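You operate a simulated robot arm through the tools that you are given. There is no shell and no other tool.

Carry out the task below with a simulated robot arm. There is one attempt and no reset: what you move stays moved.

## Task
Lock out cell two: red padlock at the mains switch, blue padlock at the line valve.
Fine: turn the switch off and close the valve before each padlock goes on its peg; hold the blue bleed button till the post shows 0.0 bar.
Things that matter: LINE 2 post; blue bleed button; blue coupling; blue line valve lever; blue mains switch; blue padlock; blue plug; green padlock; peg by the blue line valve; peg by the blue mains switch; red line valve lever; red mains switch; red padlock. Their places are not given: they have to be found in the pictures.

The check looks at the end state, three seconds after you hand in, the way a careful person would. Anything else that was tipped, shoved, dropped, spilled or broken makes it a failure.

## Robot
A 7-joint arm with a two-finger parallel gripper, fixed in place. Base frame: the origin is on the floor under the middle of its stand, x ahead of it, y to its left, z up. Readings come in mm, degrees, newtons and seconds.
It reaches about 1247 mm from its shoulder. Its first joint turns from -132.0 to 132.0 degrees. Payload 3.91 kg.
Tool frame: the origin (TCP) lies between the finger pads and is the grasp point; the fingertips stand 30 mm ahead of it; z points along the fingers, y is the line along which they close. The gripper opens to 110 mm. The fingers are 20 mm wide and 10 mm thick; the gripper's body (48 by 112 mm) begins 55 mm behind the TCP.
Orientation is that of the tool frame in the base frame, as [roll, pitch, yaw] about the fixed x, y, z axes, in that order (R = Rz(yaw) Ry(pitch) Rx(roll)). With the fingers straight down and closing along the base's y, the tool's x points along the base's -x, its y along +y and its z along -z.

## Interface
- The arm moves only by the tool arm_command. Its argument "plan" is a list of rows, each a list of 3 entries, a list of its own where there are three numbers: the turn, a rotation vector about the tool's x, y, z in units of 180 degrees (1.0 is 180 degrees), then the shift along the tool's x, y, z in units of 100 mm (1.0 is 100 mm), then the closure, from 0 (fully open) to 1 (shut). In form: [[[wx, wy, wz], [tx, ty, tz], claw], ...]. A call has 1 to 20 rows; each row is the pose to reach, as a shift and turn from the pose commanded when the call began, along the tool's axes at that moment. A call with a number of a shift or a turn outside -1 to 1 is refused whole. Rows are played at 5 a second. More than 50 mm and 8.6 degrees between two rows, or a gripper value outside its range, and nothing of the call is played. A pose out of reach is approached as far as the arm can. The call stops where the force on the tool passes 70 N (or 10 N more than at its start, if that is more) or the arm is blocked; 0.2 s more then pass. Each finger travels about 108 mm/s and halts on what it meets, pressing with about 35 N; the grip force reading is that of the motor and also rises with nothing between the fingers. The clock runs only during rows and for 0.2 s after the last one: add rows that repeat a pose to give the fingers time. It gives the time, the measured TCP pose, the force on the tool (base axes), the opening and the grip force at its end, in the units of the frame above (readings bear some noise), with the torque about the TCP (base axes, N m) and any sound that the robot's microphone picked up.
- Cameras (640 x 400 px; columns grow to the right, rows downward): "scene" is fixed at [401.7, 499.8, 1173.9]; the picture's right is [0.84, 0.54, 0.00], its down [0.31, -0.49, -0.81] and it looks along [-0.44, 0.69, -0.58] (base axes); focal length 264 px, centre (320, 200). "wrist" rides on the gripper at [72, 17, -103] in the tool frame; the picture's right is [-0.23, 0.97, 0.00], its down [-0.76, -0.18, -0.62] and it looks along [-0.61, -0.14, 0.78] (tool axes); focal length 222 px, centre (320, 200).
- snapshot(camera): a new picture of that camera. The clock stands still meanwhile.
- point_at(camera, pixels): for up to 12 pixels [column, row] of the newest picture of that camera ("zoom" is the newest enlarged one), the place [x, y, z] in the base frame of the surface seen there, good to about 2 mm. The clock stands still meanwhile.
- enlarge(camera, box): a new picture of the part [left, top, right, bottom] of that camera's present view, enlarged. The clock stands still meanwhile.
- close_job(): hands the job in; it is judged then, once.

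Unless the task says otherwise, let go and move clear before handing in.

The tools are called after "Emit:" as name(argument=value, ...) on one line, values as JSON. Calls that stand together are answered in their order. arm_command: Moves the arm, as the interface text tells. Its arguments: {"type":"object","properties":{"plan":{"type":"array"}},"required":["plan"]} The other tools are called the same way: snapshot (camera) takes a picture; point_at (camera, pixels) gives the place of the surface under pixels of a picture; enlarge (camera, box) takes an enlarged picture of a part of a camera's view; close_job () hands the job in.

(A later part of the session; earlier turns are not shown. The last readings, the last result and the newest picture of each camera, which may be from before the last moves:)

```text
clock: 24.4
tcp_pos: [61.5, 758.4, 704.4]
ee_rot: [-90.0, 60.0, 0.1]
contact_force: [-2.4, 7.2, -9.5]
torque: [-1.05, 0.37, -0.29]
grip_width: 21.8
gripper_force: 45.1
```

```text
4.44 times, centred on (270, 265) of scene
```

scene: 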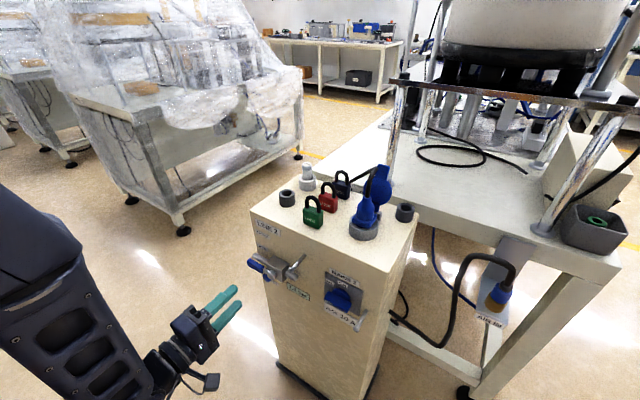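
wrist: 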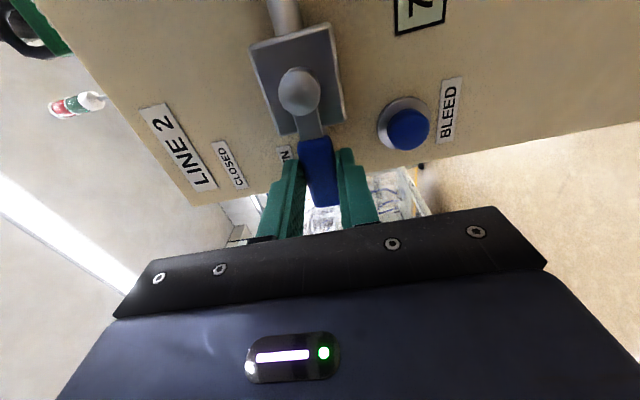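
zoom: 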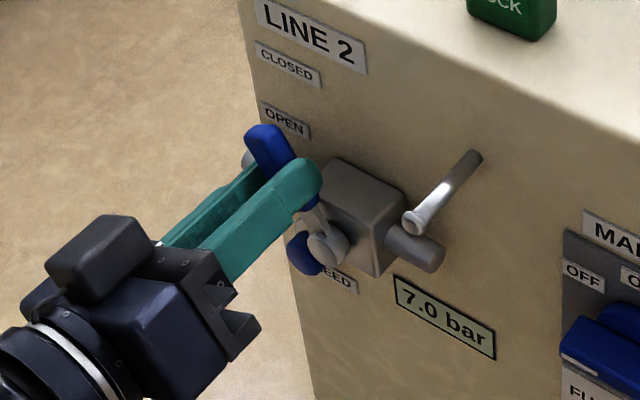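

The lever is at 60° and forces are low. Another 30° arc should bring it upright.

Emit:
arm_command(plan=[[[0, 0, 0.03333], [0.00263, -0.05017, 0], 1.0], [[0, 0, 0.06667], [0.01049, -0.0998, 0], 1.0], [[0, 0, 0.1], [0.02349, -0.14833, 0], 1.0], [[0, 0, 0.13333], [0.0415, -0.19523, 0], 1.0], [[0, 0, 0.16667], [0.06431, -0.24, 0], 1.0]])

Emit:
enlarge(camera="scene", box=[220, 220, 320, 310])

```text
clock: 25.6
tcp_pos: [86.3, 760.2, 708.8]
ee_rot: [145.5, 89.9, -124.6]
contact_force: [-11.5, 29.2, -13.2]
torque: [-0.37, -0.24, 0.28]
grip_width: 21.9
gripper_force: 44.5
```

```text
4.44 times, centred on (270, 265) of scene
```

zoom: 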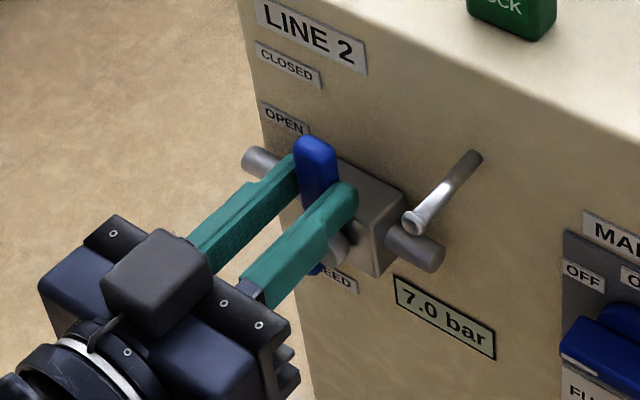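

The lever is upright. I'll test for the stop with 4° more, and also measure the box protruding on top of the hand (scene zoom at (160,270)) for later clearance.

Emit:
arm_command(plan=[[[0, 0, 0.012], [0.0005, -0.018, 0], 1.0], [[0, 0, 0.0222], [0.00117, -0.0335, 0], 1.0], [[0, 0, 0.0222], [0.00117, -0.0335, 0], 1.0]])

Emit:
enlarge(camera="scene", box=[220, 220, 320, 310])

Emit:
point_at(camera="zoom", pixels=[[160, 235], [195, 255], [110, 275], [160, 290], [130, 310], [195, 300], [60, 275], [240, 300], [270, 370], [90, 330], [330, 190], [320, 160]])

```text
clock: 26.4
tcp_pos: [86.1, 758.7, 710.8]
ee_rot: [90.7, 85.9, -179.2]
contact_force: [-34.3, 28.1, -10.2]
torque: [-0.23, -0.9, 0.28]
grip_width: 22.7
gripper_force: 44.6
```

```text
4.44 times, centred on (270, 265) of scene
```

zoom: 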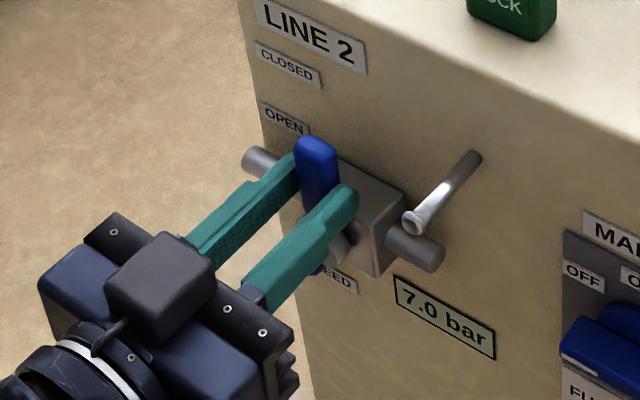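

```text
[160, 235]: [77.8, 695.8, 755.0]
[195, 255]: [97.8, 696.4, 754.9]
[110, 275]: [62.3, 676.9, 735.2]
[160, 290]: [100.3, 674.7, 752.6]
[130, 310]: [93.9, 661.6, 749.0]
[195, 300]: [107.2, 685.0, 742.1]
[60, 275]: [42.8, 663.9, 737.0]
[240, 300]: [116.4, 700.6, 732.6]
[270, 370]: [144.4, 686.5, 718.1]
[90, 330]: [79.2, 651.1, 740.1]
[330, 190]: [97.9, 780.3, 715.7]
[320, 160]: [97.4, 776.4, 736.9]
```

The stop is confirmed (Fx −34 N, torque −0.9 N·m), so the valve is closed. I'll ease back 4°, open and retreat.

Emit:
arm_command(plan=[[[0, 0, -0.012], [0.0005, 0.018, 0], 1.0], [[0, 0, -0.0222], [0.00117, 0.0335, 0], 0.9], [[0, 0, -0.0222], [0.00117, 0.0335, 0], 0.7], [[0, 0, -0.0222], [0.00117, 0.0335, 0], 0.6], [[0, 0, -0.0222], [0.00117, 0.0335, 0], 0.6], [[0, 0, -0.0222], [0.00117, 0.0335, -0.15], 0.6], [[0, 0, -0.0222], [0.00117, 0.0335, -0.4], 0.6], [[0, 0, -0.0222], [0.00117, 0.0335, -0.7], 0.6], [[0, 0, -0.0222], [0.00117, 0.0335, -0.7], 0.6]])

Emit:
snapshot(camera="wrist")

Emit:
enlarge(camera="scene", box=[220, 210, 380, 330])

```text
clock: 28.4
tcp_pos: [85.5, 688.8, 711.0]
ee_rot: [171.5, 89.9, -98.6]
contact_force: [-0.4, 0.2, 0.4]
torque: [-0.02, 0.0, 0.02]
grip_width: 43.8
gripper_force: 0.0
```

```text
taken
```

wrist: 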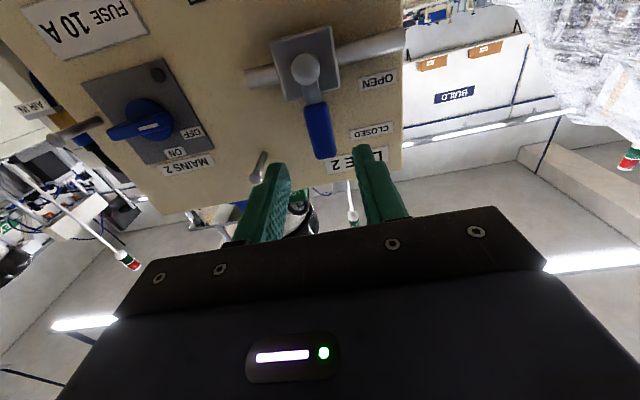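

```text
3.33 times, centred on (300, 270) of scene
```

zoom: 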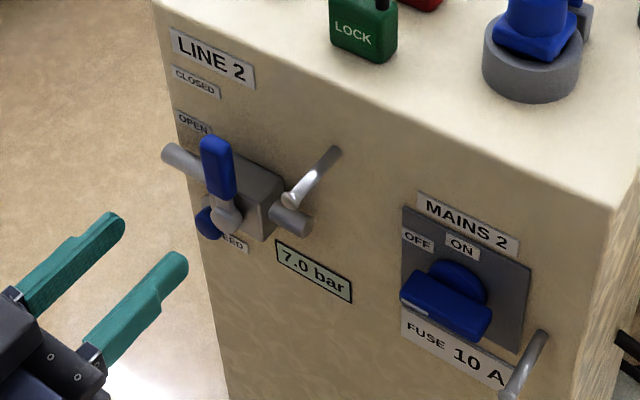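

Lever is upright at CLOSED; post still shows 7.0 bar. Next, close the fingers and go in front of the bleed button at (40, 599).

Emit:
arm_command(plan=[[[0, 0, 0], [0.2, 0.1, 0], 0.8], [[0, 0, 0], [0.4, 0.2, 0], 1.0], [[0, 0, 0], [0.6, 0.3, 0], 1.0], [[0, 0, 0], [0.8, 0.4, 0], 1.0], [[0, 0, 0], [1.0, 0.46, 0], 1.0]])

Emit:
arm_command(plan=[[[0, 0, 0], [0.12, 0, 0.1], 1.0], [[0, 0, 0], [0.12, 0, 0.3], 1.0], [[0, 0, 0], [0.12, 0, 0.5], 1.0], [[0, 0, 0], [0.12, 0, 0.6], 1.0], [[0, 0, 0], [0.12, 0, 0.6], 1.0]])

Emit:
snapshot(camera="wrist")

Emit:
enlarge(camera="scene", box=[220, 230, 320, 320])

```text
clock: 29.6
tcp_pos: [39.9, 689.1, 610.9]
ee_rot: [158.6, 90.0, -111.4]
contact_force: [0.2, -0.6, 0.3]
torque: [0.01, 0.02, -0.02]
grip_width: 0.2
gripper_force: 34.7
```

```text
clock: 30.8
tcp_pos: [40.0, 750.2, 597.5]
ee_rot: [-36.1, 90.0, 53.8]
contact_force: [-0.3, 0.0, 0.0]
torque: [-0.04, -0.02, 0.03]
grip_width: 0.0
gripper_force: 35.0
```

```text
taken
```

wrist: 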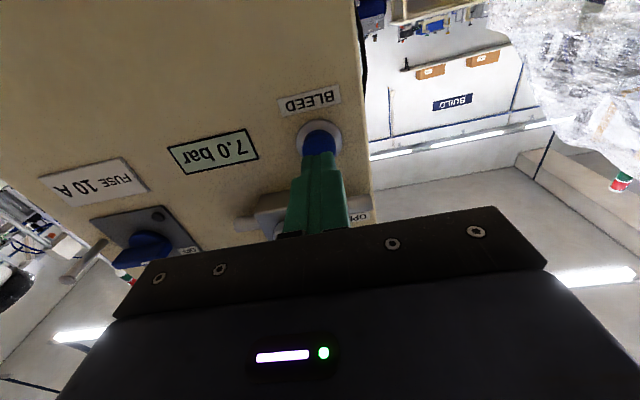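

```text
4.44 times, centred on (270, 275) of scene
```

zoom: 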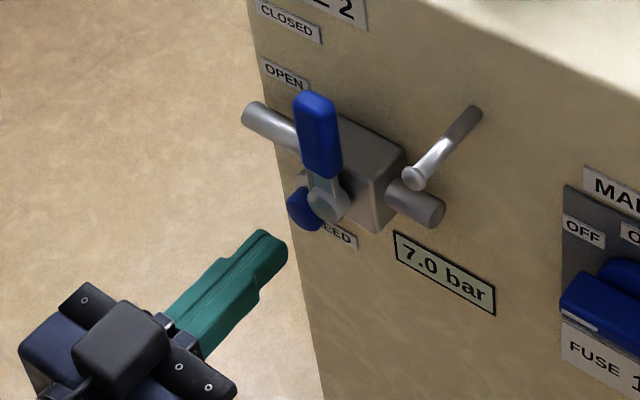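

The fingertips at (318,155) are right in front of the button (320,142), and the display reads 7.0 bar. I'll press forward gently.

Emit:
arm_command(plan=[[[0, 0, 0], [0, 0, 0.1], 1.0], [[0, 0, 0], [0, 0, 0.18], 1.0], [[0, 0, 0], [0, 0, 0.21], 1.0], [[0, 0, 0], [0, 0, 0.23], 1.0], [[0, 0, 0], [0, 0, 0.25], 1.0], [[0, 0, 0], [0, 0, 0.25], 1.0]])

Emit:
snapshot(camera="wrist")

Emit:
enlarge(camera="scene", box=[220, 230, 320, 320])

```text
clock: 32.2
tcp_pos: [38.9, 774.2, 598.6]
ee_rot: [-177.7, 89.9, -87.8]
contact_force: [0.4, -1.8, 1.9]
torque: [0.03, -0.02, -0.01]
grip_width: 0.2
gripper_force: 34.9
heard: click
```

```text
taken
```

wrist: 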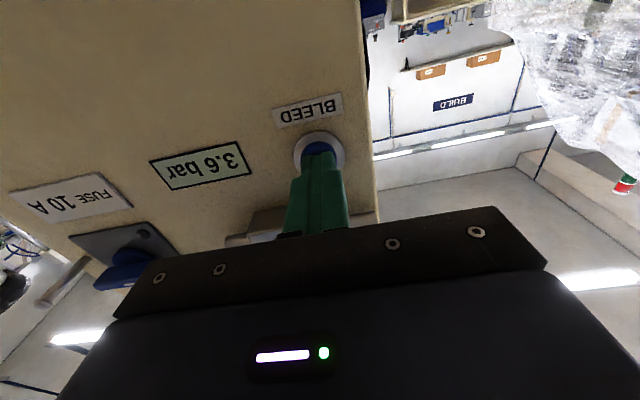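

```text
4.44 times, centred on (270, 275) of scene
```

zoom: 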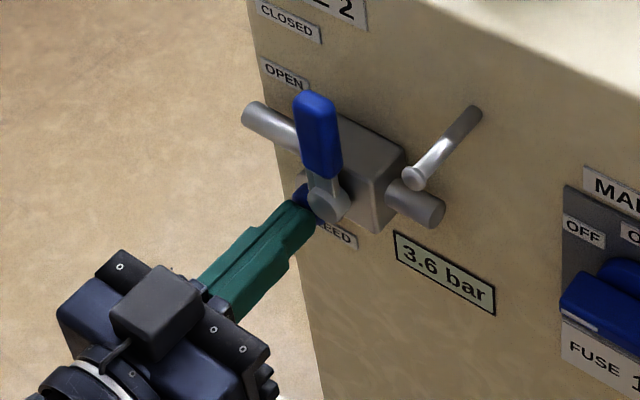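

A click was heard and the post already reads 3.6 bar. I'll hold 3–4 s more.

Emit:
arm_command(plan=[[[0, 0, 0], [0, 0, 0.01], 1.0], [[0, 0, 0], [0, 0, 0.01], 1.0], [[0, 0, 0], [0, 0, 0.01], 1.0], [[0, 0, 0], [0, 0, 0.01], 1.0], [[0, 0, 0], [0, 0, 0.01], 1.0], [[0, 0, 0], [0, 0, 0.01], 1.0], [[0, 0, 0], [0, 0, 0.01], 1.0], [[0, 0, 0], [0, 0, 0.01], 1.0], [[0, 0, 0], [0, 0, 0.01], 1.0], [[0, 0, 0], [0, 0, 0.01], 1.0], [[0, 0, 0], [0, 0, 0.01], 1.0], [[0, 0, 0], [0, 0, 0.01], 1.0], [[0, 0, 0], [0, 0, 0.01], 1.0], [[0, 0, 0], [0, 0, 0.01], 1.0], [[0, 0, 0], [0, 0, 0.01], 1.0], [[0, 0, 0], [0, 0, 0.01], 1.0], [[0, 0, 0], [0, 0, 0.01], 1.0], [[0, 0, 0], [0, 0, 0.01], 1.0], [[0, 0, 0], [0, 0, 0.01], 1.0], [[0, 0, 0], [0, 0, 0.01], 1.0]])

Emit:
enlarge(camera="scene", box=[220, 230, 320, 320])

```text
clock: 36.4
tcp_pos: [38.3, 774.6, 599.1]
ee_rot: [-39.2, 90.0, 50.8]
contact_force: [0.1, -2.6, -0.2]
torque: [0.01, 0.03, -0.03]
grip_width: 0.0
gripper_force: 35.1
```

```text
4.44 times, centred on (270, 275) of scene
```

zoom: 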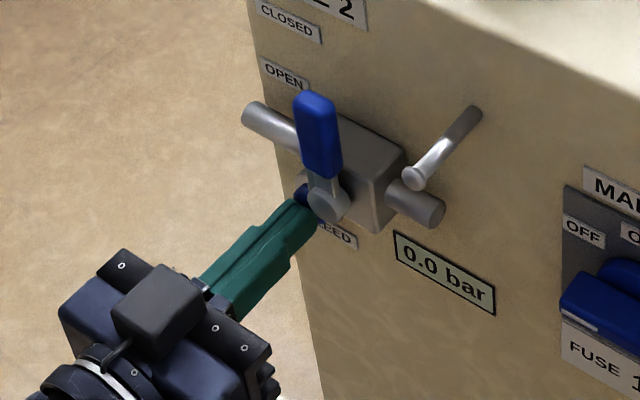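

The post shows 0.0 bar. I'll release the button by retreating and then check that it stays at 0.0.

Emit:
arm_command(plan=[[[0, 0, 0], [0, 0, -0.1], 1.0], [[0, 0, 0], [0, 0, -0.3], 1.0], [[0, 0, 0], [0, 0, -0.6], 1.0], [[0, 0, 0], [0, 0, -0.9], 0.9], [[0, 0, 0], [0, 0, -1.0], 0.8], [[0, 0, 0], [0, 0, -1.0], 0.8]])

Emit:
snapshot(camera="scene")

Emit:
enlarge(camera="scene", box=[300, 150, 420, 250])

```text
clock: 37.8
tcp_pos: [39.1, 674.3, 598.4]
ee_rot: [-117.1, 90.0, -27.0]
contact_force: [0.7, 0.1, -0.2]
torque: [0.02, 0.02, 0.01]
grip_width: 22.2
gripper_force: 0.3
```

```text
taken
```

scene: 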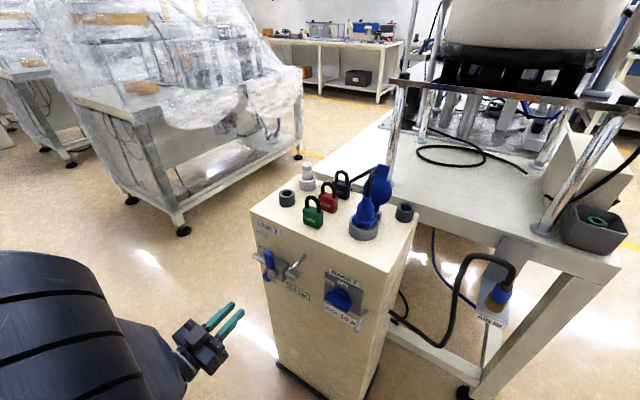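

```text
4.00 times, centred on (360, 200) of scene
```

zoom: 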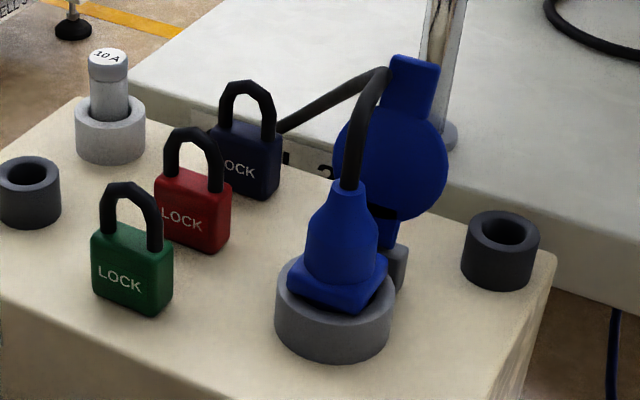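

The padlocks are untouched. I need the plug cable's path near the blue padlock (zoom (350,150)→(380,75)→(285,128)), and the exact padlock positions.

Emit:
point_at(camera="zoom", pixels=[[350, 160], [355, 120], [378, 78], [345, 90], [315, 108], [288, 127], [280, 140], [405, 70], [400, 150], [100, 70], [110, 140], [440, 60]])

Emit:
point_at(camera="zoom", pixels=[[160, 180], [228, 190], [180, 190], [210, 200], [222, 245], [160, 215], [170, 165], [218, 178], [95, 235], [170, 250], [215, 125], [277, 140]])

Emit:
enlarge(camera="scene", box=[240, 220, 400, 350])

```text
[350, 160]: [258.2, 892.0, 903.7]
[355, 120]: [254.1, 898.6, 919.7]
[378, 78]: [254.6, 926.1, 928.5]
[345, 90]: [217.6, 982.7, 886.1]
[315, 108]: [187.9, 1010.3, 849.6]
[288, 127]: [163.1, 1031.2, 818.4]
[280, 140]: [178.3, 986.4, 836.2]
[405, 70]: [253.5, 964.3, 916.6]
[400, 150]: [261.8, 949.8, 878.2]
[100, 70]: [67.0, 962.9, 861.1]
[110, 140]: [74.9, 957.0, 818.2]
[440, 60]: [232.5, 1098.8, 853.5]
```

```text
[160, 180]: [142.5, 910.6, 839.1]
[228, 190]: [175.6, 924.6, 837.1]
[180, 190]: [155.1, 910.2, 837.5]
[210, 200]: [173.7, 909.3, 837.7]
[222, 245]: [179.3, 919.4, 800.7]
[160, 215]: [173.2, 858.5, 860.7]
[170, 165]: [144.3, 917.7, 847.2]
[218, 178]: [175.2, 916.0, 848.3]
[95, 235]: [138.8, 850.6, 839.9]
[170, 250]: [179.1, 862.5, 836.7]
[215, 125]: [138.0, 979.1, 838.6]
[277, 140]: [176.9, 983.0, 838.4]
```

```text
3.08 times, centred on (320, 285) of scene
```

zoom: 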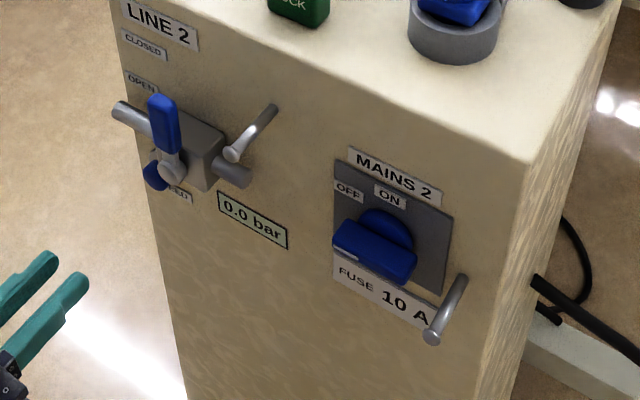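

The post reads 0.0 bar and stays so after release. Next the padlocks: I'll raise the hand first and shift toward x=160.

Emit:
arm_command(plan=[[[0, 0, 0], [-0.25, -0.15, 0], 0.6], [[0, 0, 0], [-0.5, -0.3, 0], 0.5], [[0, 0, 0], [-0.75, -0.45, 0], 0.4], [[0, 0, 0], [-1.0, -0.6, 0], 0.4]])

Emit:
arm_command(plan=[[[0, 0, 0], [-0.25, -0.15, 0], 0.4], [[0, 0, 0], [-0.5, -0.3, 0], 0.4], [[0, 0, 0], [-0.75, -0.45, 0], 0.4], [[0, 0, 0], [-1.0, -0.6, 0], 0.4], [[0, 0, 0], [-1.0, -0.6, 0], 0.4]])

Emit:
arm_command(plan=[[[0, 0.0361, 0], [-0.1, 0, 0.05], 0.4], [[0, 0.0722, 0], [-0.2, 0, 0.1], 0.4], [[0, 0.1083, 0], [-0.3, 0, 0.15], 0.4], [[0, 0.1444, 0], [-0.4, 0, 0.2], 0.4], [[0, 0.1806, 0], [-0.5, 0, 0.25], 0.4], [[0, 0.2167, 0], [-0.6, 0, 0.3], 0.4], [[0, 0.2528, 0], [-0.7, 0, 0.35], 0.4], [[0, 0.2889, 0], [-0.8, 0, 0.4], 0.4], [[0, 0.325, 0], [-0.9, 0, 0.45], 0.4], [[0, 0.3611, 0], [-1.0, 0, 0.5], 0.4], [[0, 0.3611, 0], [-1.0, 0, 0.5], 0.4]])

Emit:
snapshot(camera="wrist")

Emit:
snapshot(camera="scene")

```text
clock: 38.8
tcp_pos: [100.1, 677.3, 698.8]
ee_rot: [-10.6, 89.9, 79.6]
contact_force: [-0.1, 0.3, -0.3]
torque: [-0.03, -0.03, -0.03]
grip_width: 66.0
gripper_force: 0.1
```

```text
clock: 40.0
tcp_pos: [159.6, 678.1, 798.5]
ee_rot: [-39.4, 90.0, 50.6]
contact_force: [-0.7, -0.8, -0.8]
torque: [-0.01, 0.02, -0.02]
grip_width: 65.7
gripper_force: 0.1
```

```text
clock: 42.4
tcp_pos: [158.5, 724.1, 899.1]
ee_rot: [-180.0, 24.9, -90.1]
contact_force: [-0.2, -0.4, 0.3]
torque: [-0.01, 0.01, -0.02]
grip_width: 66.2
gripper_force: 0.0
```

```text
taken
```

wrist: 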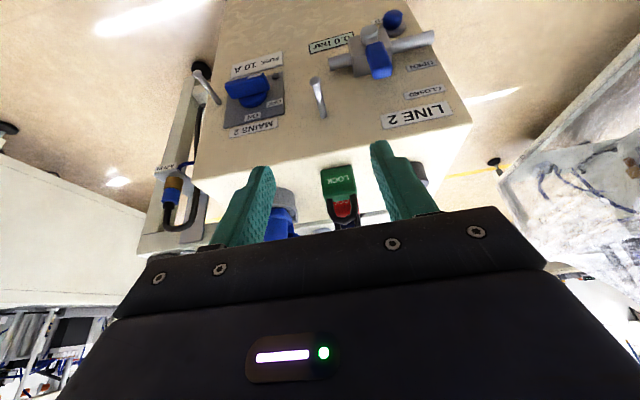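

```text
taken
```

scene: 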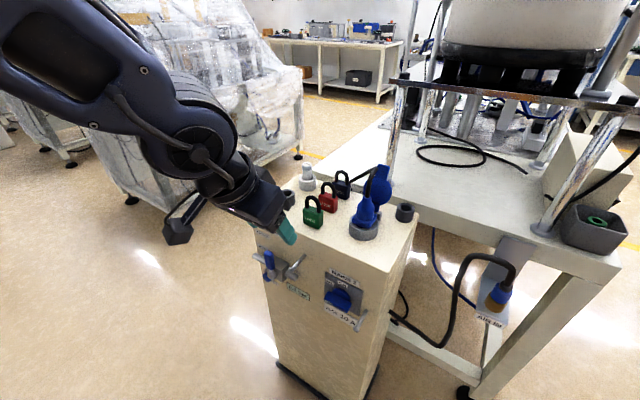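

The hand is tilted 25° from vertical as intended. I'll rise 60 mm, then move forward over the red padlock (TCP target (160, 914, 959)).

Emit:
arm_command(plan=[[[0, 0, 0], [-0.127, 0, -0.272], 0.4], [[0, 0, 0], [-0.254, 0, -0.544], 0.4]])

Emit:
arm_command(plan=[[[0, 0, 0], [-0.227, 0, 0.106], 0.4], [[0, 0, 0], [-0.453, 0, 0.212], 0.4], [[0, 0, 0], [-0.68, 0, 0.317], 0.4], [[0, 0, 0], [-0.906, 0, 0.423], 0.4]])

Emit:
arm_command(plan=[[[0, 0, 0], [-0.204, 0, 0.095], 0.4], [[0, 0, 0], [-0.408, 0, 0.19], 0.4], [[0, 0, 0], [-0.612, 0, 0.285], 0.4], [[0, 0, 0], [-0.812, 0, 0.379], 0.4], [[0, 0, 0], [-0.812, 0, 0.379], 0.4], [[0, 0, 0], [-0.812, 0, 0.379], 0.4]])

Emit:
snapshot(camera="wrist")

Emit:
snapshot(camera="scene")

```text
clock: 43.0
tcp_pos: [158.8, 723.5, 959.2]
ee_rot: [180.0, 24.9, -90.1]
contact_force: [0.0, 0.4, 0.1]
torque: [0.01, -0.01, -0.04]
grip_width: 65.8
gripper_force: 0.2
```

```text
clock: 44.0
tcp_pos: [160.2, 824.5, 958.5]
ee_rot: [-179.9, 25.0, -89.9]
contact_force: [0.2, 0.1, -0.3]
torque: [-0.02, -0.02, -0.04]
grip_width: 66.3
gripper_force: 0.0
```

```text
clock: 45.4
tcp_pos: [159.7, 915.5, 957.0]
ee_rot: [180.0, 24.9, -90.0]
contact_force: [0.7, -0.2, -0.4]
torque: [0.02, 0.04, -0.04]
grip_width: 65.9
gripper_force: 0.3
```

```text
taken
```

wrist: 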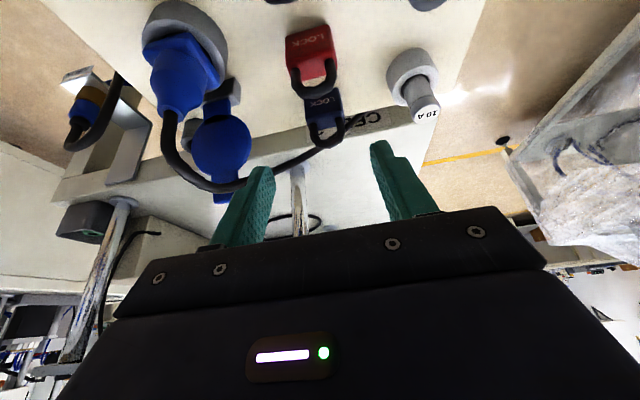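

```text
taken
```

scene: 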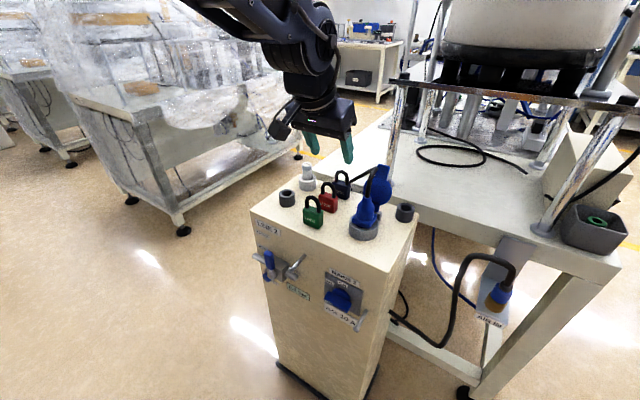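

The wrist view shows red at (310,55), blue at (325,105), cable from (170,130) to (345,125). I'll enlarge and measure from this side.

Emit:
enlarge(camera="wrist", box=[230, 0, 390, 160])

Emit:
point_at(camera="zoom", pixels=[[230, 140], [410, 105], [260, 300], [430, 270], [245, 190], [420, 160], [275, 330], [415, 270], [345, 370], [310, 200], [420, 230], [250, 250]])

```text
2.50 times, centred on (310, 80) of wrist
```

zoom: 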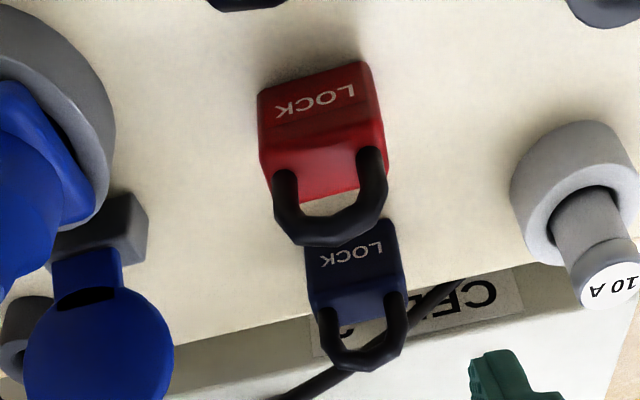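

```text
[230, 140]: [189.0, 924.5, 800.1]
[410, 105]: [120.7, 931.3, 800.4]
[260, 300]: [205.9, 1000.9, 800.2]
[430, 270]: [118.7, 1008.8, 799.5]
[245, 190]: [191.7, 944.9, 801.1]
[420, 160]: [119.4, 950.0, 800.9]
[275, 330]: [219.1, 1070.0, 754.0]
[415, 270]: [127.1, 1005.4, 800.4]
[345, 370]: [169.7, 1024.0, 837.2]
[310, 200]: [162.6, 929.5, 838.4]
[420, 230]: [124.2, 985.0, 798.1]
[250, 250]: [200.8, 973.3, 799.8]
```

Querying the padlock edges in this zoom: red body (262–385, 65–185), blue body (308–405, 225–310).

Emit:
point_at(camera="zoom", pixels=[[264, 130], [379, 115], [268, 165], [382, 150], [315, 155], [325, 235], [283, 205], [375, 190], [312, 280], [401, 265], [355, 295], [360, 362]])

```text
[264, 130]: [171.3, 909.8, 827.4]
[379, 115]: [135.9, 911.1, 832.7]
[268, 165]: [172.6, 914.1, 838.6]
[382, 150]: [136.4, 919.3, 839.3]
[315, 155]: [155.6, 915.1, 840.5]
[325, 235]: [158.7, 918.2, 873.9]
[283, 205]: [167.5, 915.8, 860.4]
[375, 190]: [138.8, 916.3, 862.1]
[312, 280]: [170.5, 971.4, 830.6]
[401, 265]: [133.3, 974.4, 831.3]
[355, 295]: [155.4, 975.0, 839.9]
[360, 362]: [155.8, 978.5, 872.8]
```

The two cameras differ by a few mm on the red padlock's x-extent; I'll check again with higher zoom from both.

Emit:
enlarge(camera="scene", box=[310, 178, 350, 218])

```text
10.00 times, centred on (330, 198) of scene
```

zoom: 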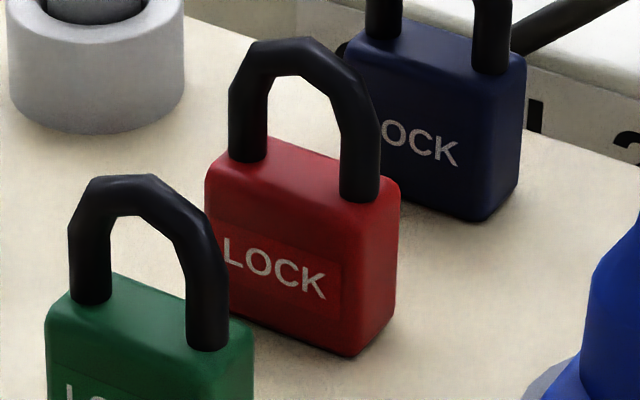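

Emit:
point_at(camera="zoom", pixels=[[209, 170], [209, 185], [355, 210], [352, 340], [396, 200], [390, 310], [248, 150], [360, 190], [248, 110], [365, 130], [300, 55], [375, 270]])

Emit:
point_at(camera="zoom", pixels=[[350, 50], [480, 85], [485, 205], [520, 80], [515, 180], [382, 25], [493, 60], [400, 120], [455, 150], [470, 100], [510, 130], [385, 50]])

```text
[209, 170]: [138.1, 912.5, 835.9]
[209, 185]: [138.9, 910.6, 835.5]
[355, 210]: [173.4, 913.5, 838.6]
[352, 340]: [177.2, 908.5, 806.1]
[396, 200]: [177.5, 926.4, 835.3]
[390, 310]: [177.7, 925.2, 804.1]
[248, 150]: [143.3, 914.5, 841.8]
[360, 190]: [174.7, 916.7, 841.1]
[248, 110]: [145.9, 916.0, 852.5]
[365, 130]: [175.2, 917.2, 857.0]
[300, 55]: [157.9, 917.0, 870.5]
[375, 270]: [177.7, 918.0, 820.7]
```

```text
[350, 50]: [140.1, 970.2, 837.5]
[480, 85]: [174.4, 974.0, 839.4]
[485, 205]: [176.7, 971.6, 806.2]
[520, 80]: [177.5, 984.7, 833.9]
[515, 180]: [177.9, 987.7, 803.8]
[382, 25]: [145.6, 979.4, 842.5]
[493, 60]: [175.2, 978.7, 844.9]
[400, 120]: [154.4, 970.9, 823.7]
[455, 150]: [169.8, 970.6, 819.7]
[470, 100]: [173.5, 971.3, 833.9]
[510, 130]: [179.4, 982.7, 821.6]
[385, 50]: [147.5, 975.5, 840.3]
```

Both cameras agree on red's centre at about (158, 919) with body x 138–178. I'll descend 70 mm, keeping the fingers open at 66 mm on either side.

Emit:
arm_command(plan=[[[0, 0, 0], [0.1, 0.02, 0.21], 0.4], [[0, 0, 0], [0.2, 0.02, 0.42], 0.4], [[0, 0, 0], [0.296, 0.02, 0.634], 0.4], [[0, 0, 0], [0.296, 0.02, 0.634], 0.4]])

Emit:
snapshot(camera="wrist")

Emit:
enlarge(camera="scene", box=[260, 110, 420, 250])

```text
clock: 46.4
tcp_pos: [157.3, 912.3, 887.3]
ee_rot: [179.9, 25.0, -89.9]
contact_force: [1.1, -0.7, 0.0]
torque: [-0.01, 0.0, 0.0]
grip_width: 65.8
gripper_force: 0.0
```

```text
taken
```

wrist: 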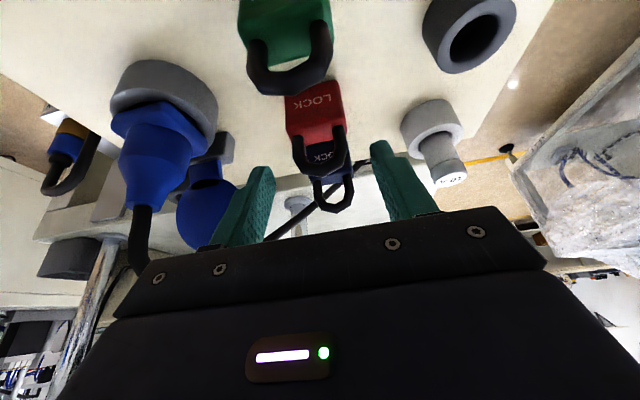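

```text
2.86 times, centred on (340, 180) of scene
```

zoom: 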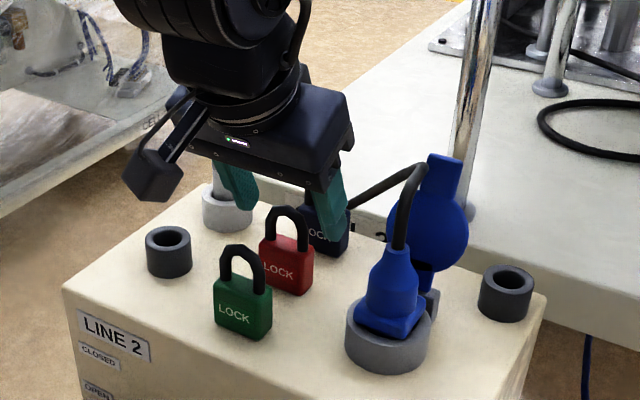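

The camera housing shows at zoom (153,175). I'll measure its extents to verify clearance with the green padlock's shackle.

Emit:
point_at(camera="zoom", pixels=[[153, 195], [165, 199], [128, 180], [180, 175], [150, 155], [140, 165], [172, 185], [245, 165], [240, 200], [335, 230], [320, 180], [335, 130]])

```text
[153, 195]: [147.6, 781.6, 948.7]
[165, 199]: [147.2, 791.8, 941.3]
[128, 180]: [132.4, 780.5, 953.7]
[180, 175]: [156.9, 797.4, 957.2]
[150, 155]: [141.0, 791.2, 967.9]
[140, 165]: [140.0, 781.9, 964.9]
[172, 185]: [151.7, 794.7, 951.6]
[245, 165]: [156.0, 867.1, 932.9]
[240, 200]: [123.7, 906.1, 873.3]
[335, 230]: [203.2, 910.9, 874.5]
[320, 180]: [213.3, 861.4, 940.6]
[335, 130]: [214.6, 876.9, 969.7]
```

Camera bottom would be about 18 mm above the green shackle; clearances are fine. Descending the last 49 mm around the red padlock.

Emit:
arm_command(plan=[[[0, 0, 0], [0.05, 0, 0.11], 0.4], [[0, 0, 0], [0.1, 0, 0.215], 0.4], [[0, 0, 0], [0.15, 0, 0.32], 0.4], [[0, 0, 0], [0.207, 0, 0.444], 0.4], [[0, 0, 0], [0.207, 0, 0.444], 0.4]])

Emit:
snapshot(camera="wrist")

Emit:
enlarge(camera="scene", box=[280, 140, 380, 240])

```text
clock: 47.6
tcp_pos: [157.2, 913.5, 839.8]
ee_rot: [180.0, 25.0, -90.0]
contact_force: [0.1, -0.1, 1.0]
torque: [0.04, 0.01, -0.01]
grip_width: 66.0
gripper_force: 0.0
```

```text
taken
```

wrist: 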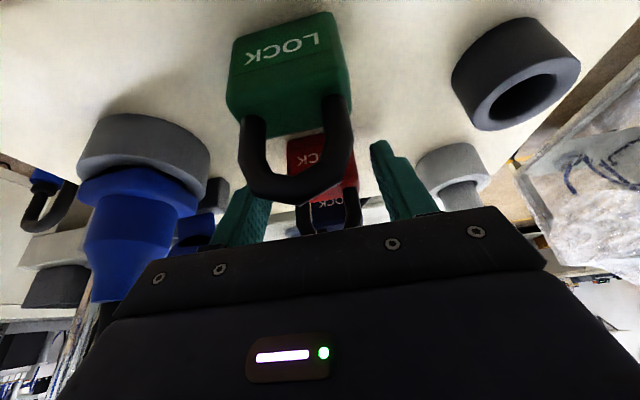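

```text
4.00 times, centred on (330, 190) of scene
```

zoom: 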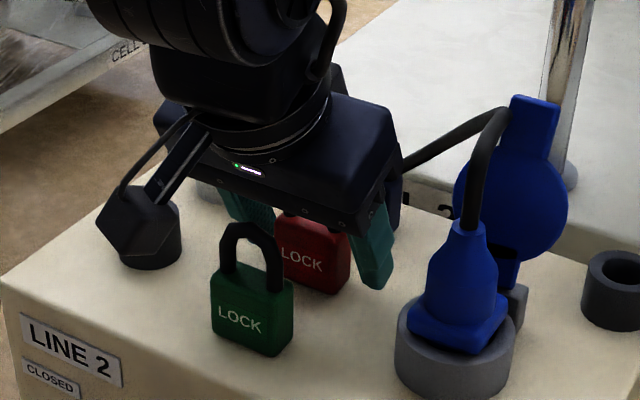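

Fingers straddle the red padlock with no contact forces. Closing gently.

Emit:
arm_command(plan=[[[0, 0, 0], [0, 0, 0], 0.5], [[0, 0, 0], [0, 0, 0], 0.56], [[0, 0, 0], [0, 0, 0], 0.6], [[0, 0, 0], [0, 0, 0], 0.63], [[0, 0, 0], [0, 0, 0], 0.66], [[0, 0, 0], [0, 0, 0], 0.8], [[0, 0, 0], [0, 0, 0], 1.0], [[0, 0, 0], [0, 0, 0], 1.0]])

Emit:
enlarge(camera="scene", box=[280, 140, 380, 240])

```text
clock: 49.4
tcp_pos: [157.5, 913.2, 839.0]
ee_rot: [179.9, 25.0, -90.0]
contact_force: [0.3, 0.3, 0.6]
torque: [-0.02, -0.06, -0.01]
grip_width: 41.4
gripper_force: 35.2
```

```text
4.00 times, centred on (330, 190) of scene
```

zoom: 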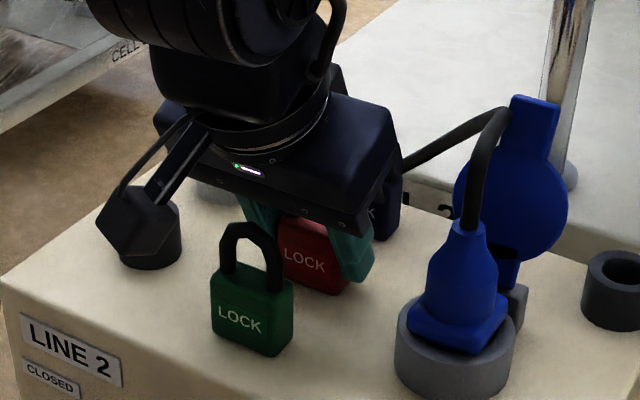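

Red is gripped at 41.4 mm. Lifting straight up 100 mm.

Emit:
arm_command(plan=[[[0, 0, 0], [-0.042, 0, -0.091], 1.0], [[0, 0, 0], [-0.127, 0, -0.272], 1.0], [[0, 0, 0], [-0.254, 0, -0.544], 1.0], [[0, 0, 0], [-0.38, 0, -0.816], 1.0], [[0, 0, 0], [-0.423, 0, -0.906], 1.0], [[0, 0, 0], [-0.423, 0, -0.906], 1.0]])

Emit:
snapshot(camera="wrist")

Emit:
enlarge(camera="scene", box=[260, 110, 400, 240])

```text
clock: 50.8
tcp_pos: [156.5, 915.0, 939.3]
ee_rot: [179.9, 25.0, -90.0]
contact_force: [0.2, 0.5, -0.5]
torque: [-0.01, 0.0, -0.01]
grip_width: 41.4
gripper_force: 35.2
```

```text
taken
```

wrist: 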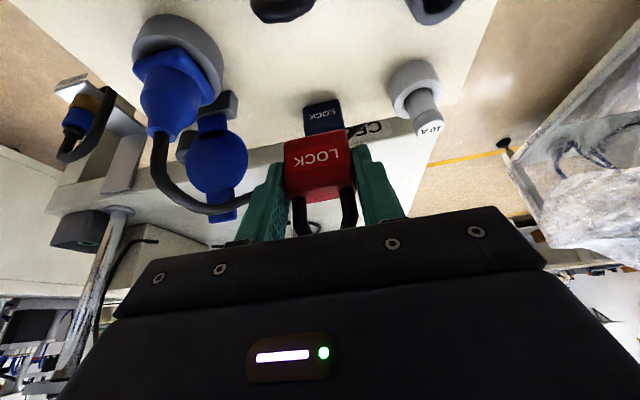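

```text
3.08 times, centred on (330, 175) of scene
```

zoom: 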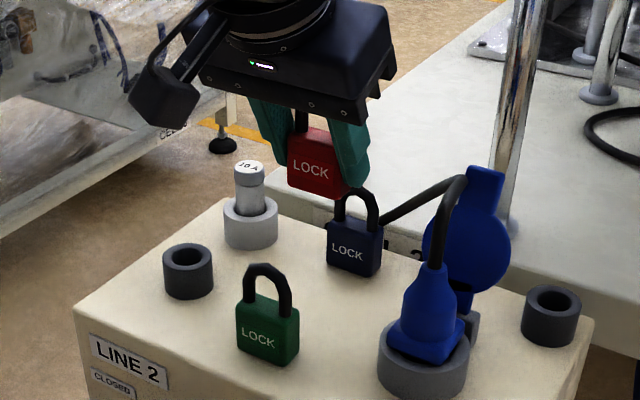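

Red is held upright and clear. Now I'll measure the mains peg carefully from the scene camera at high zoom.

Emit:
enlarge(camera="scene", box=[345, 295, 385, 335])

```text
10.00 times, centred on (365, 315) of scene
```

zoom: 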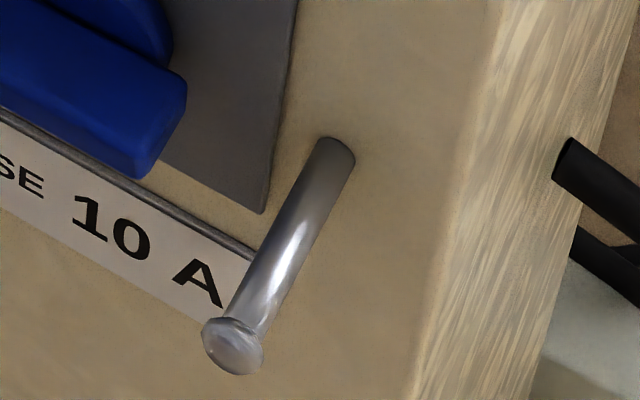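

Emit:
point_at(camera="zoom", pixels=[[230, 350], [212, 335], [250, 365], [222, 365], [245, 330], [258, 305], [275, 270], [290, 240], [305, 205], [322, 170], [335, 148], [290, 270]])

Emit:
point_at(camera="zoom", pixels=[[480, 60], [420, 390], [440, 280], [263, 210], [330, 300], [380, 200], [240, 270], [300, 360], [150, 330], [350, 135], [320, 145], [230, 340]])

```text
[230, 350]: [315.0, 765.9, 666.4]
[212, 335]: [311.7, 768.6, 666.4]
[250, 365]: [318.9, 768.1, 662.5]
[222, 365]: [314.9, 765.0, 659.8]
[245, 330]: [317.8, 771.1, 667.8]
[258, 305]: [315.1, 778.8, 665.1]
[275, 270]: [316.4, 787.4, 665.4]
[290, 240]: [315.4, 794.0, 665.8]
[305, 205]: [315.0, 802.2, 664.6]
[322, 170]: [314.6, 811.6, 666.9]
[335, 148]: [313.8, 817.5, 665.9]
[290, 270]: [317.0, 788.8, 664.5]
```

```text
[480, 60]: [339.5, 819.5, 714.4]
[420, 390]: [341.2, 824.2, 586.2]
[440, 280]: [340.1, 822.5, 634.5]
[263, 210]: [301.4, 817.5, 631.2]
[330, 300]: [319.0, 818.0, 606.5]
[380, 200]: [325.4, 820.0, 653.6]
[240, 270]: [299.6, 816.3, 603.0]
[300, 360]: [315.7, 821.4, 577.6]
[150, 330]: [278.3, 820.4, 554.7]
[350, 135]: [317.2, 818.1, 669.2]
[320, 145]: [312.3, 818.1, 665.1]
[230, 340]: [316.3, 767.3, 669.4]
```

Peg centre reads about (315, 663) from the scene, but earlier ~311 from the wrist. To calibrate, I'll measure the held red padlock's edges with the scene camera, knowing its centre is at the TCP x.

Emit:
enlarge(camera="scene", box=[305, 145, 355, 185])

```text
10.00 times, centred on (330, 165) of scene
```

zoom: 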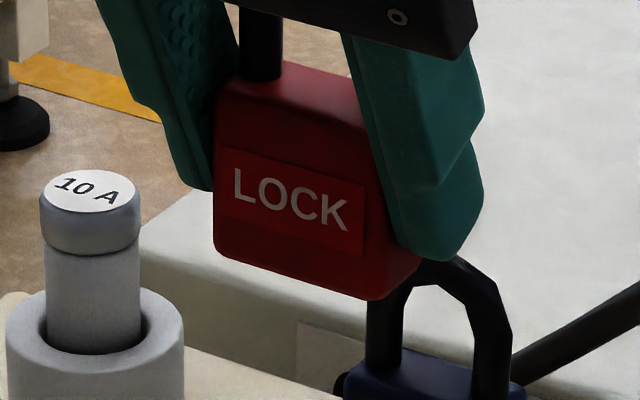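

Emit:
point_at(camera="zoom", pixels=[[219, 200], [219, 230], [226, 180], [290, 200], [360, 220], [368, 285], [225, 250], [400, 275], [300, 260], [255, 60], [240, 105], [290, 150]])

Emit:
point_at(camera="zoom", pixels=[[430, 240], [460, 180], [450, 80], [200, 160], [190, 100], [262, 40], [340, 290], [218, 180], [350, 215], [236, 185], [345, 90], [420, 215]])

```text
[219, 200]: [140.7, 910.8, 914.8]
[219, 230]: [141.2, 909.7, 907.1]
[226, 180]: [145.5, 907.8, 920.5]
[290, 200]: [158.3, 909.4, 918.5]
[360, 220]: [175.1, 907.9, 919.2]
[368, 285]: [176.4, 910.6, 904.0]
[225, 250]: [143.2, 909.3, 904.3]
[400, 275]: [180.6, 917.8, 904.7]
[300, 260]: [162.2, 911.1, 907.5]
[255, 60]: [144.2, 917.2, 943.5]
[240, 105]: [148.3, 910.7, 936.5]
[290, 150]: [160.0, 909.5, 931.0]
```

```text
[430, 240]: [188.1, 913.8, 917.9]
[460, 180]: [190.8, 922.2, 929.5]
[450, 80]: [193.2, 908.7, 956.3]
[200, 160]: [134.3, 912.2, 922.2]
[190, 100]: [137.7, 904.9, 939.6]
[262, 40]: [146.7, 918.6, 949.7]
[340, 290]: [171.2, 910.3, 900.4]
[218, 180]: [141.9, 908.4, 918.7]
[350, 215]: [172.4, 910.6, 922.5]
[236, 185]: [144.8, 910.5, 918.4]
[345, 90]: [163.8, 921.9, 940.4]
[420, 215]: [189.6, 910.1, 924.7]
```

Calibration: the scene reads the lock centre at x≈160 while commanded is 158, so peg x is likely ≈313. I'll carry the lock back (−y) and then to the front of the panel.

Emit:
arm_command(plan=[[[0, 0, 0], [0.2, 0, -0.15], 1.0], [[0, 0, 0], [0.43, 0, -0.25], 1.0], [[0, 0, 0], [0.66, 0, -0.36], 1.0], [[0, 0, 0], [0.906, 0, -0.423], 1.0]])

Emit:
arm_command(plan=[[[0, 0, 0], [0.227, -0.12, -0.106], 1.0], [[0, 0, 0], [0.453, -0.25, -0.212], 1.0], [[0, 0, 0], [0.68, -0.38, -0.317], 1.0], [[0, 0, 0], [0.906, -0.5, -0.423], 1.0]])

Emit:
arm_command(plan=[[[0, 0, 0], [0.106, -0.2, 0.227], 1.0], [[0, 0, 0], [0.212, -0.4, 0.453], 1.0], [[0, 0, 0], [0.317, -0.6, 0.68], 1.0], [[0, 0, 0], [0.423, -0.8, 0.906], 1.0], [[0, 0, 0], [0.423, -0.8, 0.906], 1.0]])

Emit:
snapshot(camera="wrist")

Emit:
snapshot(camera="scene")

```text
clock: 51.8
tcp_pos: [160.7, 813.9, 940.0]
ee_rot: [180.0, 25.0, -90.0]
contact_force: [-0.1, 0.4, -1.3]
torque: [0.01, -0.01, 0.01]
grip_width: 41.7
gripper_force: 34.8
```

```text
clock: 52.8
tcp_pos: [206.8, 713.4, 939.8]
ee_rot: [-180.0, 24.9, -89.9]
contact_force: [0.4, 0.2, -1.4]
torque: [0.03, -0.02, -0.01]
grip_width: 41.3
gripper_force: 34.9
```

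```text
clock: 54.0
tcp_pos: [287.1, 713.2, 838.6]
ee_rot: [-180.0, 25.0, -90.0]
contact_force: [0.2, 0.6, -0.9]
torque: [-0.03, 0.0, 0.01]
grip_width: 41.3
gripper_force: 35.1
```

```text
taken
```

wrist: 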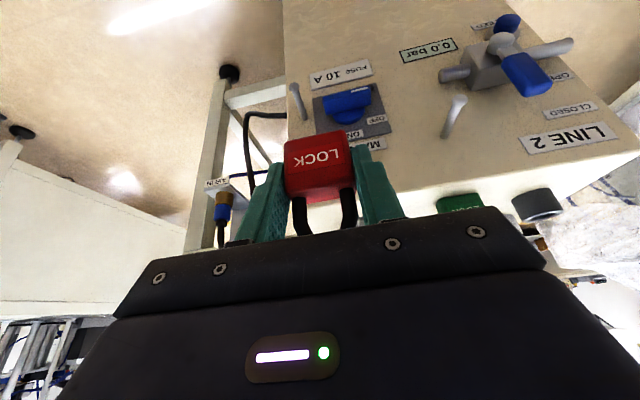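

```text
taken
```

scene: 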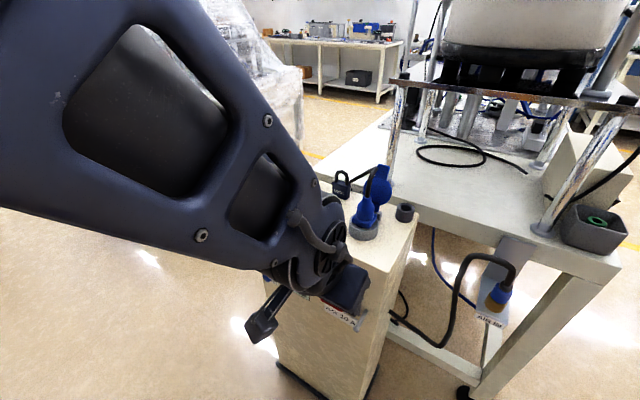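

The wrist view shows the mains peg at (298,102) and valve peg at (455,115). I'll enlarge and measure both from here.

Emit:
enlarge(camera="wrist", box=[270, 60, 350, 130])

Emit:
point_at(camera="zoom", pixels=[[183, 160], [160, 160], [195, 200], [200, 230], [210, 260], [215, 290], [225, 320], [240, 340], [180, 150], [190, 170], [330, 240], [400, 230]])

```text
5.71 times, centred on (310, 95) of wrist
```

zoom: 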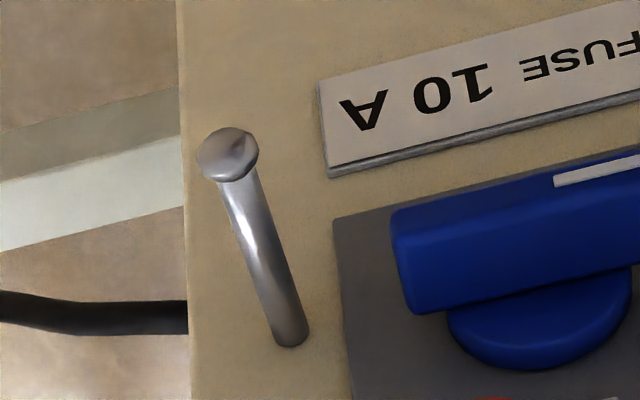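

```text
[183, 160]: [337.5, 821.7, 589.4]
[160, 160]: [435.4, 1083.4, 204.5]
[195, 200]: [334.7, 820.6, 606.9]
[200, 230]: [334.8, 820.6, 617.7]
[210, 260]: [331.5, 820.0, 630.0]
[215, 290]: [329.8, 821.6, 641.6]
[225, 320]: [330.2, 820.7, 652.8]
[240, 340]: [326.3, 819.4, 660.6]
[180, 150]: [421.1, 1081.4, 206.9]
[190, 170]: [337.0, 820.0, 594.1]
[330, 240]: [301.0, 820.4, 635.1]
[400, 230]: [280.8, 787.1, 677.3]
```

Emit:
point_at(camera="zoom", pixels=[[227, 155], [205, 158], [250, 150], [228, 135], [228, 175], [245, 210], [255, 240], [268, 275], [280, 305], [288, 330], [273, 300], [300, 320]])

Emit:
enlarge(camera="wrist", box=[420, 80, 500, 150])

```text
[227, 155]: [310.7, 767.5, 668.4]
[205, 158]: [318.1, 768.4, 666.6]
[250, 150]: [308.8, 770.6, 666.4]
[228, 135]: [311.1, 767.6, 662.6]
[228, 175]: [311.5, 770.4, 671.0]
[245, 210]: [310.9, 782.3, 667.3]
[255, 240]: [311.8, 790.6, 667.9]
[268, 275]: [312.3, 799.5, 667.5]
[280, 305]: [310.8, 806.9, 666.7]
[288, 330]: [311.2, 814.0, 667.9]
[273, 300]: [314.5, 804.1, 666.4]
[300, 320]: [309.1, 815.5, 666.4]
```

```text
5.71 times, centred on (460, 115) of wrist
```

zoom: 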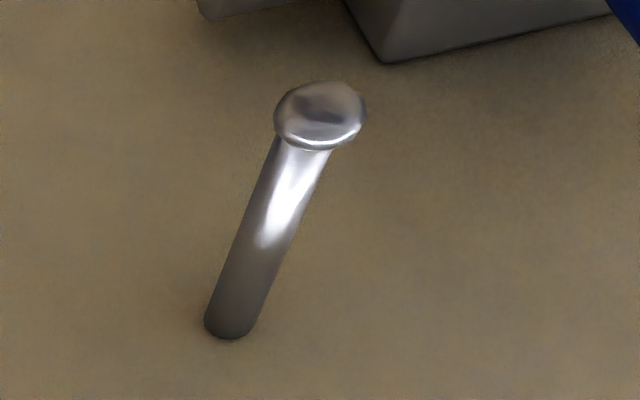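

Mains peg: x≈312, z≈664.5. Now the valve peg points.

Emit:
point_at(camera="zoom", pixels=[[320, 112], [285, 115], [358, 112], [320, 90], [320, 140], [300, 170], [285, 200], [268, 230], [255, 265], [242, 295], [230, 325], [240, 270]])

```text
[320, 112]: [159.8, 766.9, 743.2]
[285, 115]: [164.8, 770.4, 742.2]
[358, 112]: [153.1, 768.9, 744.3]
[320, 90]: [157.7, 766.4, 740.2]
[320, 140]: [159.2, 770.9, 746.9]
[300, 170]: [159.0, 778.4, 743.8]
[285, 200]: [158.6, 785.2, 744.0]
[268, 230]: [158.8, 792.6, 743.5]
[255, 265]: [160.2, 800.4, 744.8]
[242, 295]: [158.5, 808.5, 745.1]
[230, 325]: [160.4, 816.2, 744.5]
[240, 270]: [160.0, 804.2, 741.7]
```

Valve peg is around (158, 741.5). Now lowering the red lock to peg height, aligned at x=312.3, z=652 (hole centre at TCP+12).

Emit:
arm_command(plan=[[[0, 0, 0], [0.1, -0.03, 0.213], 1.0], [[0, 0, 0], [0.2, -0.06, 0.426], 1.0], [[0, 0, 0], [0.3, -0.09, 0.639], 1.0], [[0, 0, 0], [0.397, -0.12, 0.852], 1.0]])

Emit:
arm_command(plan=[[[0, 0, 0], [0.1, -0.03, 0.213], 1.0], [[0, 0, 0], [0.2, -0.06, 0.426], 1.0], [[0, 0, 0], [0.3, -0.09, 0.639], 1.0], [[0, 0, 0], [0.397, -0.123, 0.852], 1.0], [[0, 0, 0], [0.397, -0.123, 0.852], 1.0], [[0, 0, 0], [0.397, -0.123, 0.852], 1.0]])

Emit:
snapshot(camera="wrist")

Emit:
snapshot(camera="scene")

```text
clock: 55.0
tcp_pos: [299.9, 712.7, 744.8]
ee_rot: [180.0, 25.0, -90.0]
contact_force: [0.0, 0.1, -0.5]
torque: [-0.04, -0.01, -0.04]
grip_width: 41.5
gripper_force: 34.8
```

```text
clock: 56.4
tcp_pos: [312.3, 713.9, 650.0]
ee_rot: [180.0, 25.0, -90.1]
contact_force: [0.3, 0.0, -0.6]
torque: [-0.04, 0.01, 0.02]
grip_width: 41.6
gripper_force: 36.0
```

```text
taken
```

wrist: 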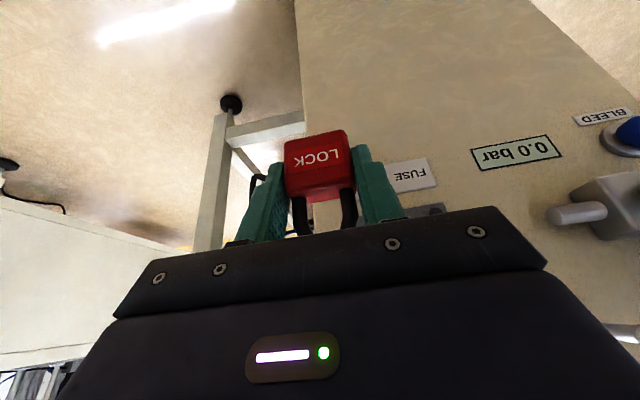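

```text
taken
```

scene: 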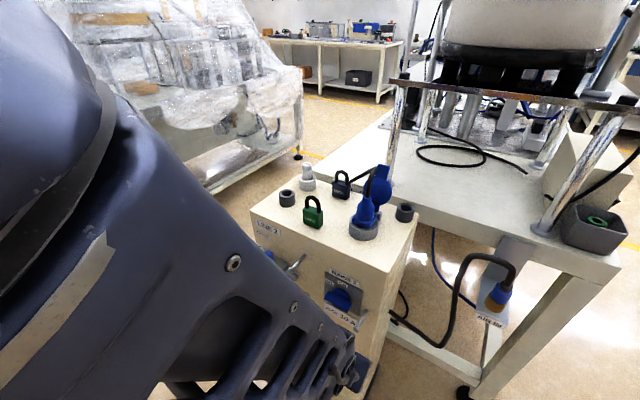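

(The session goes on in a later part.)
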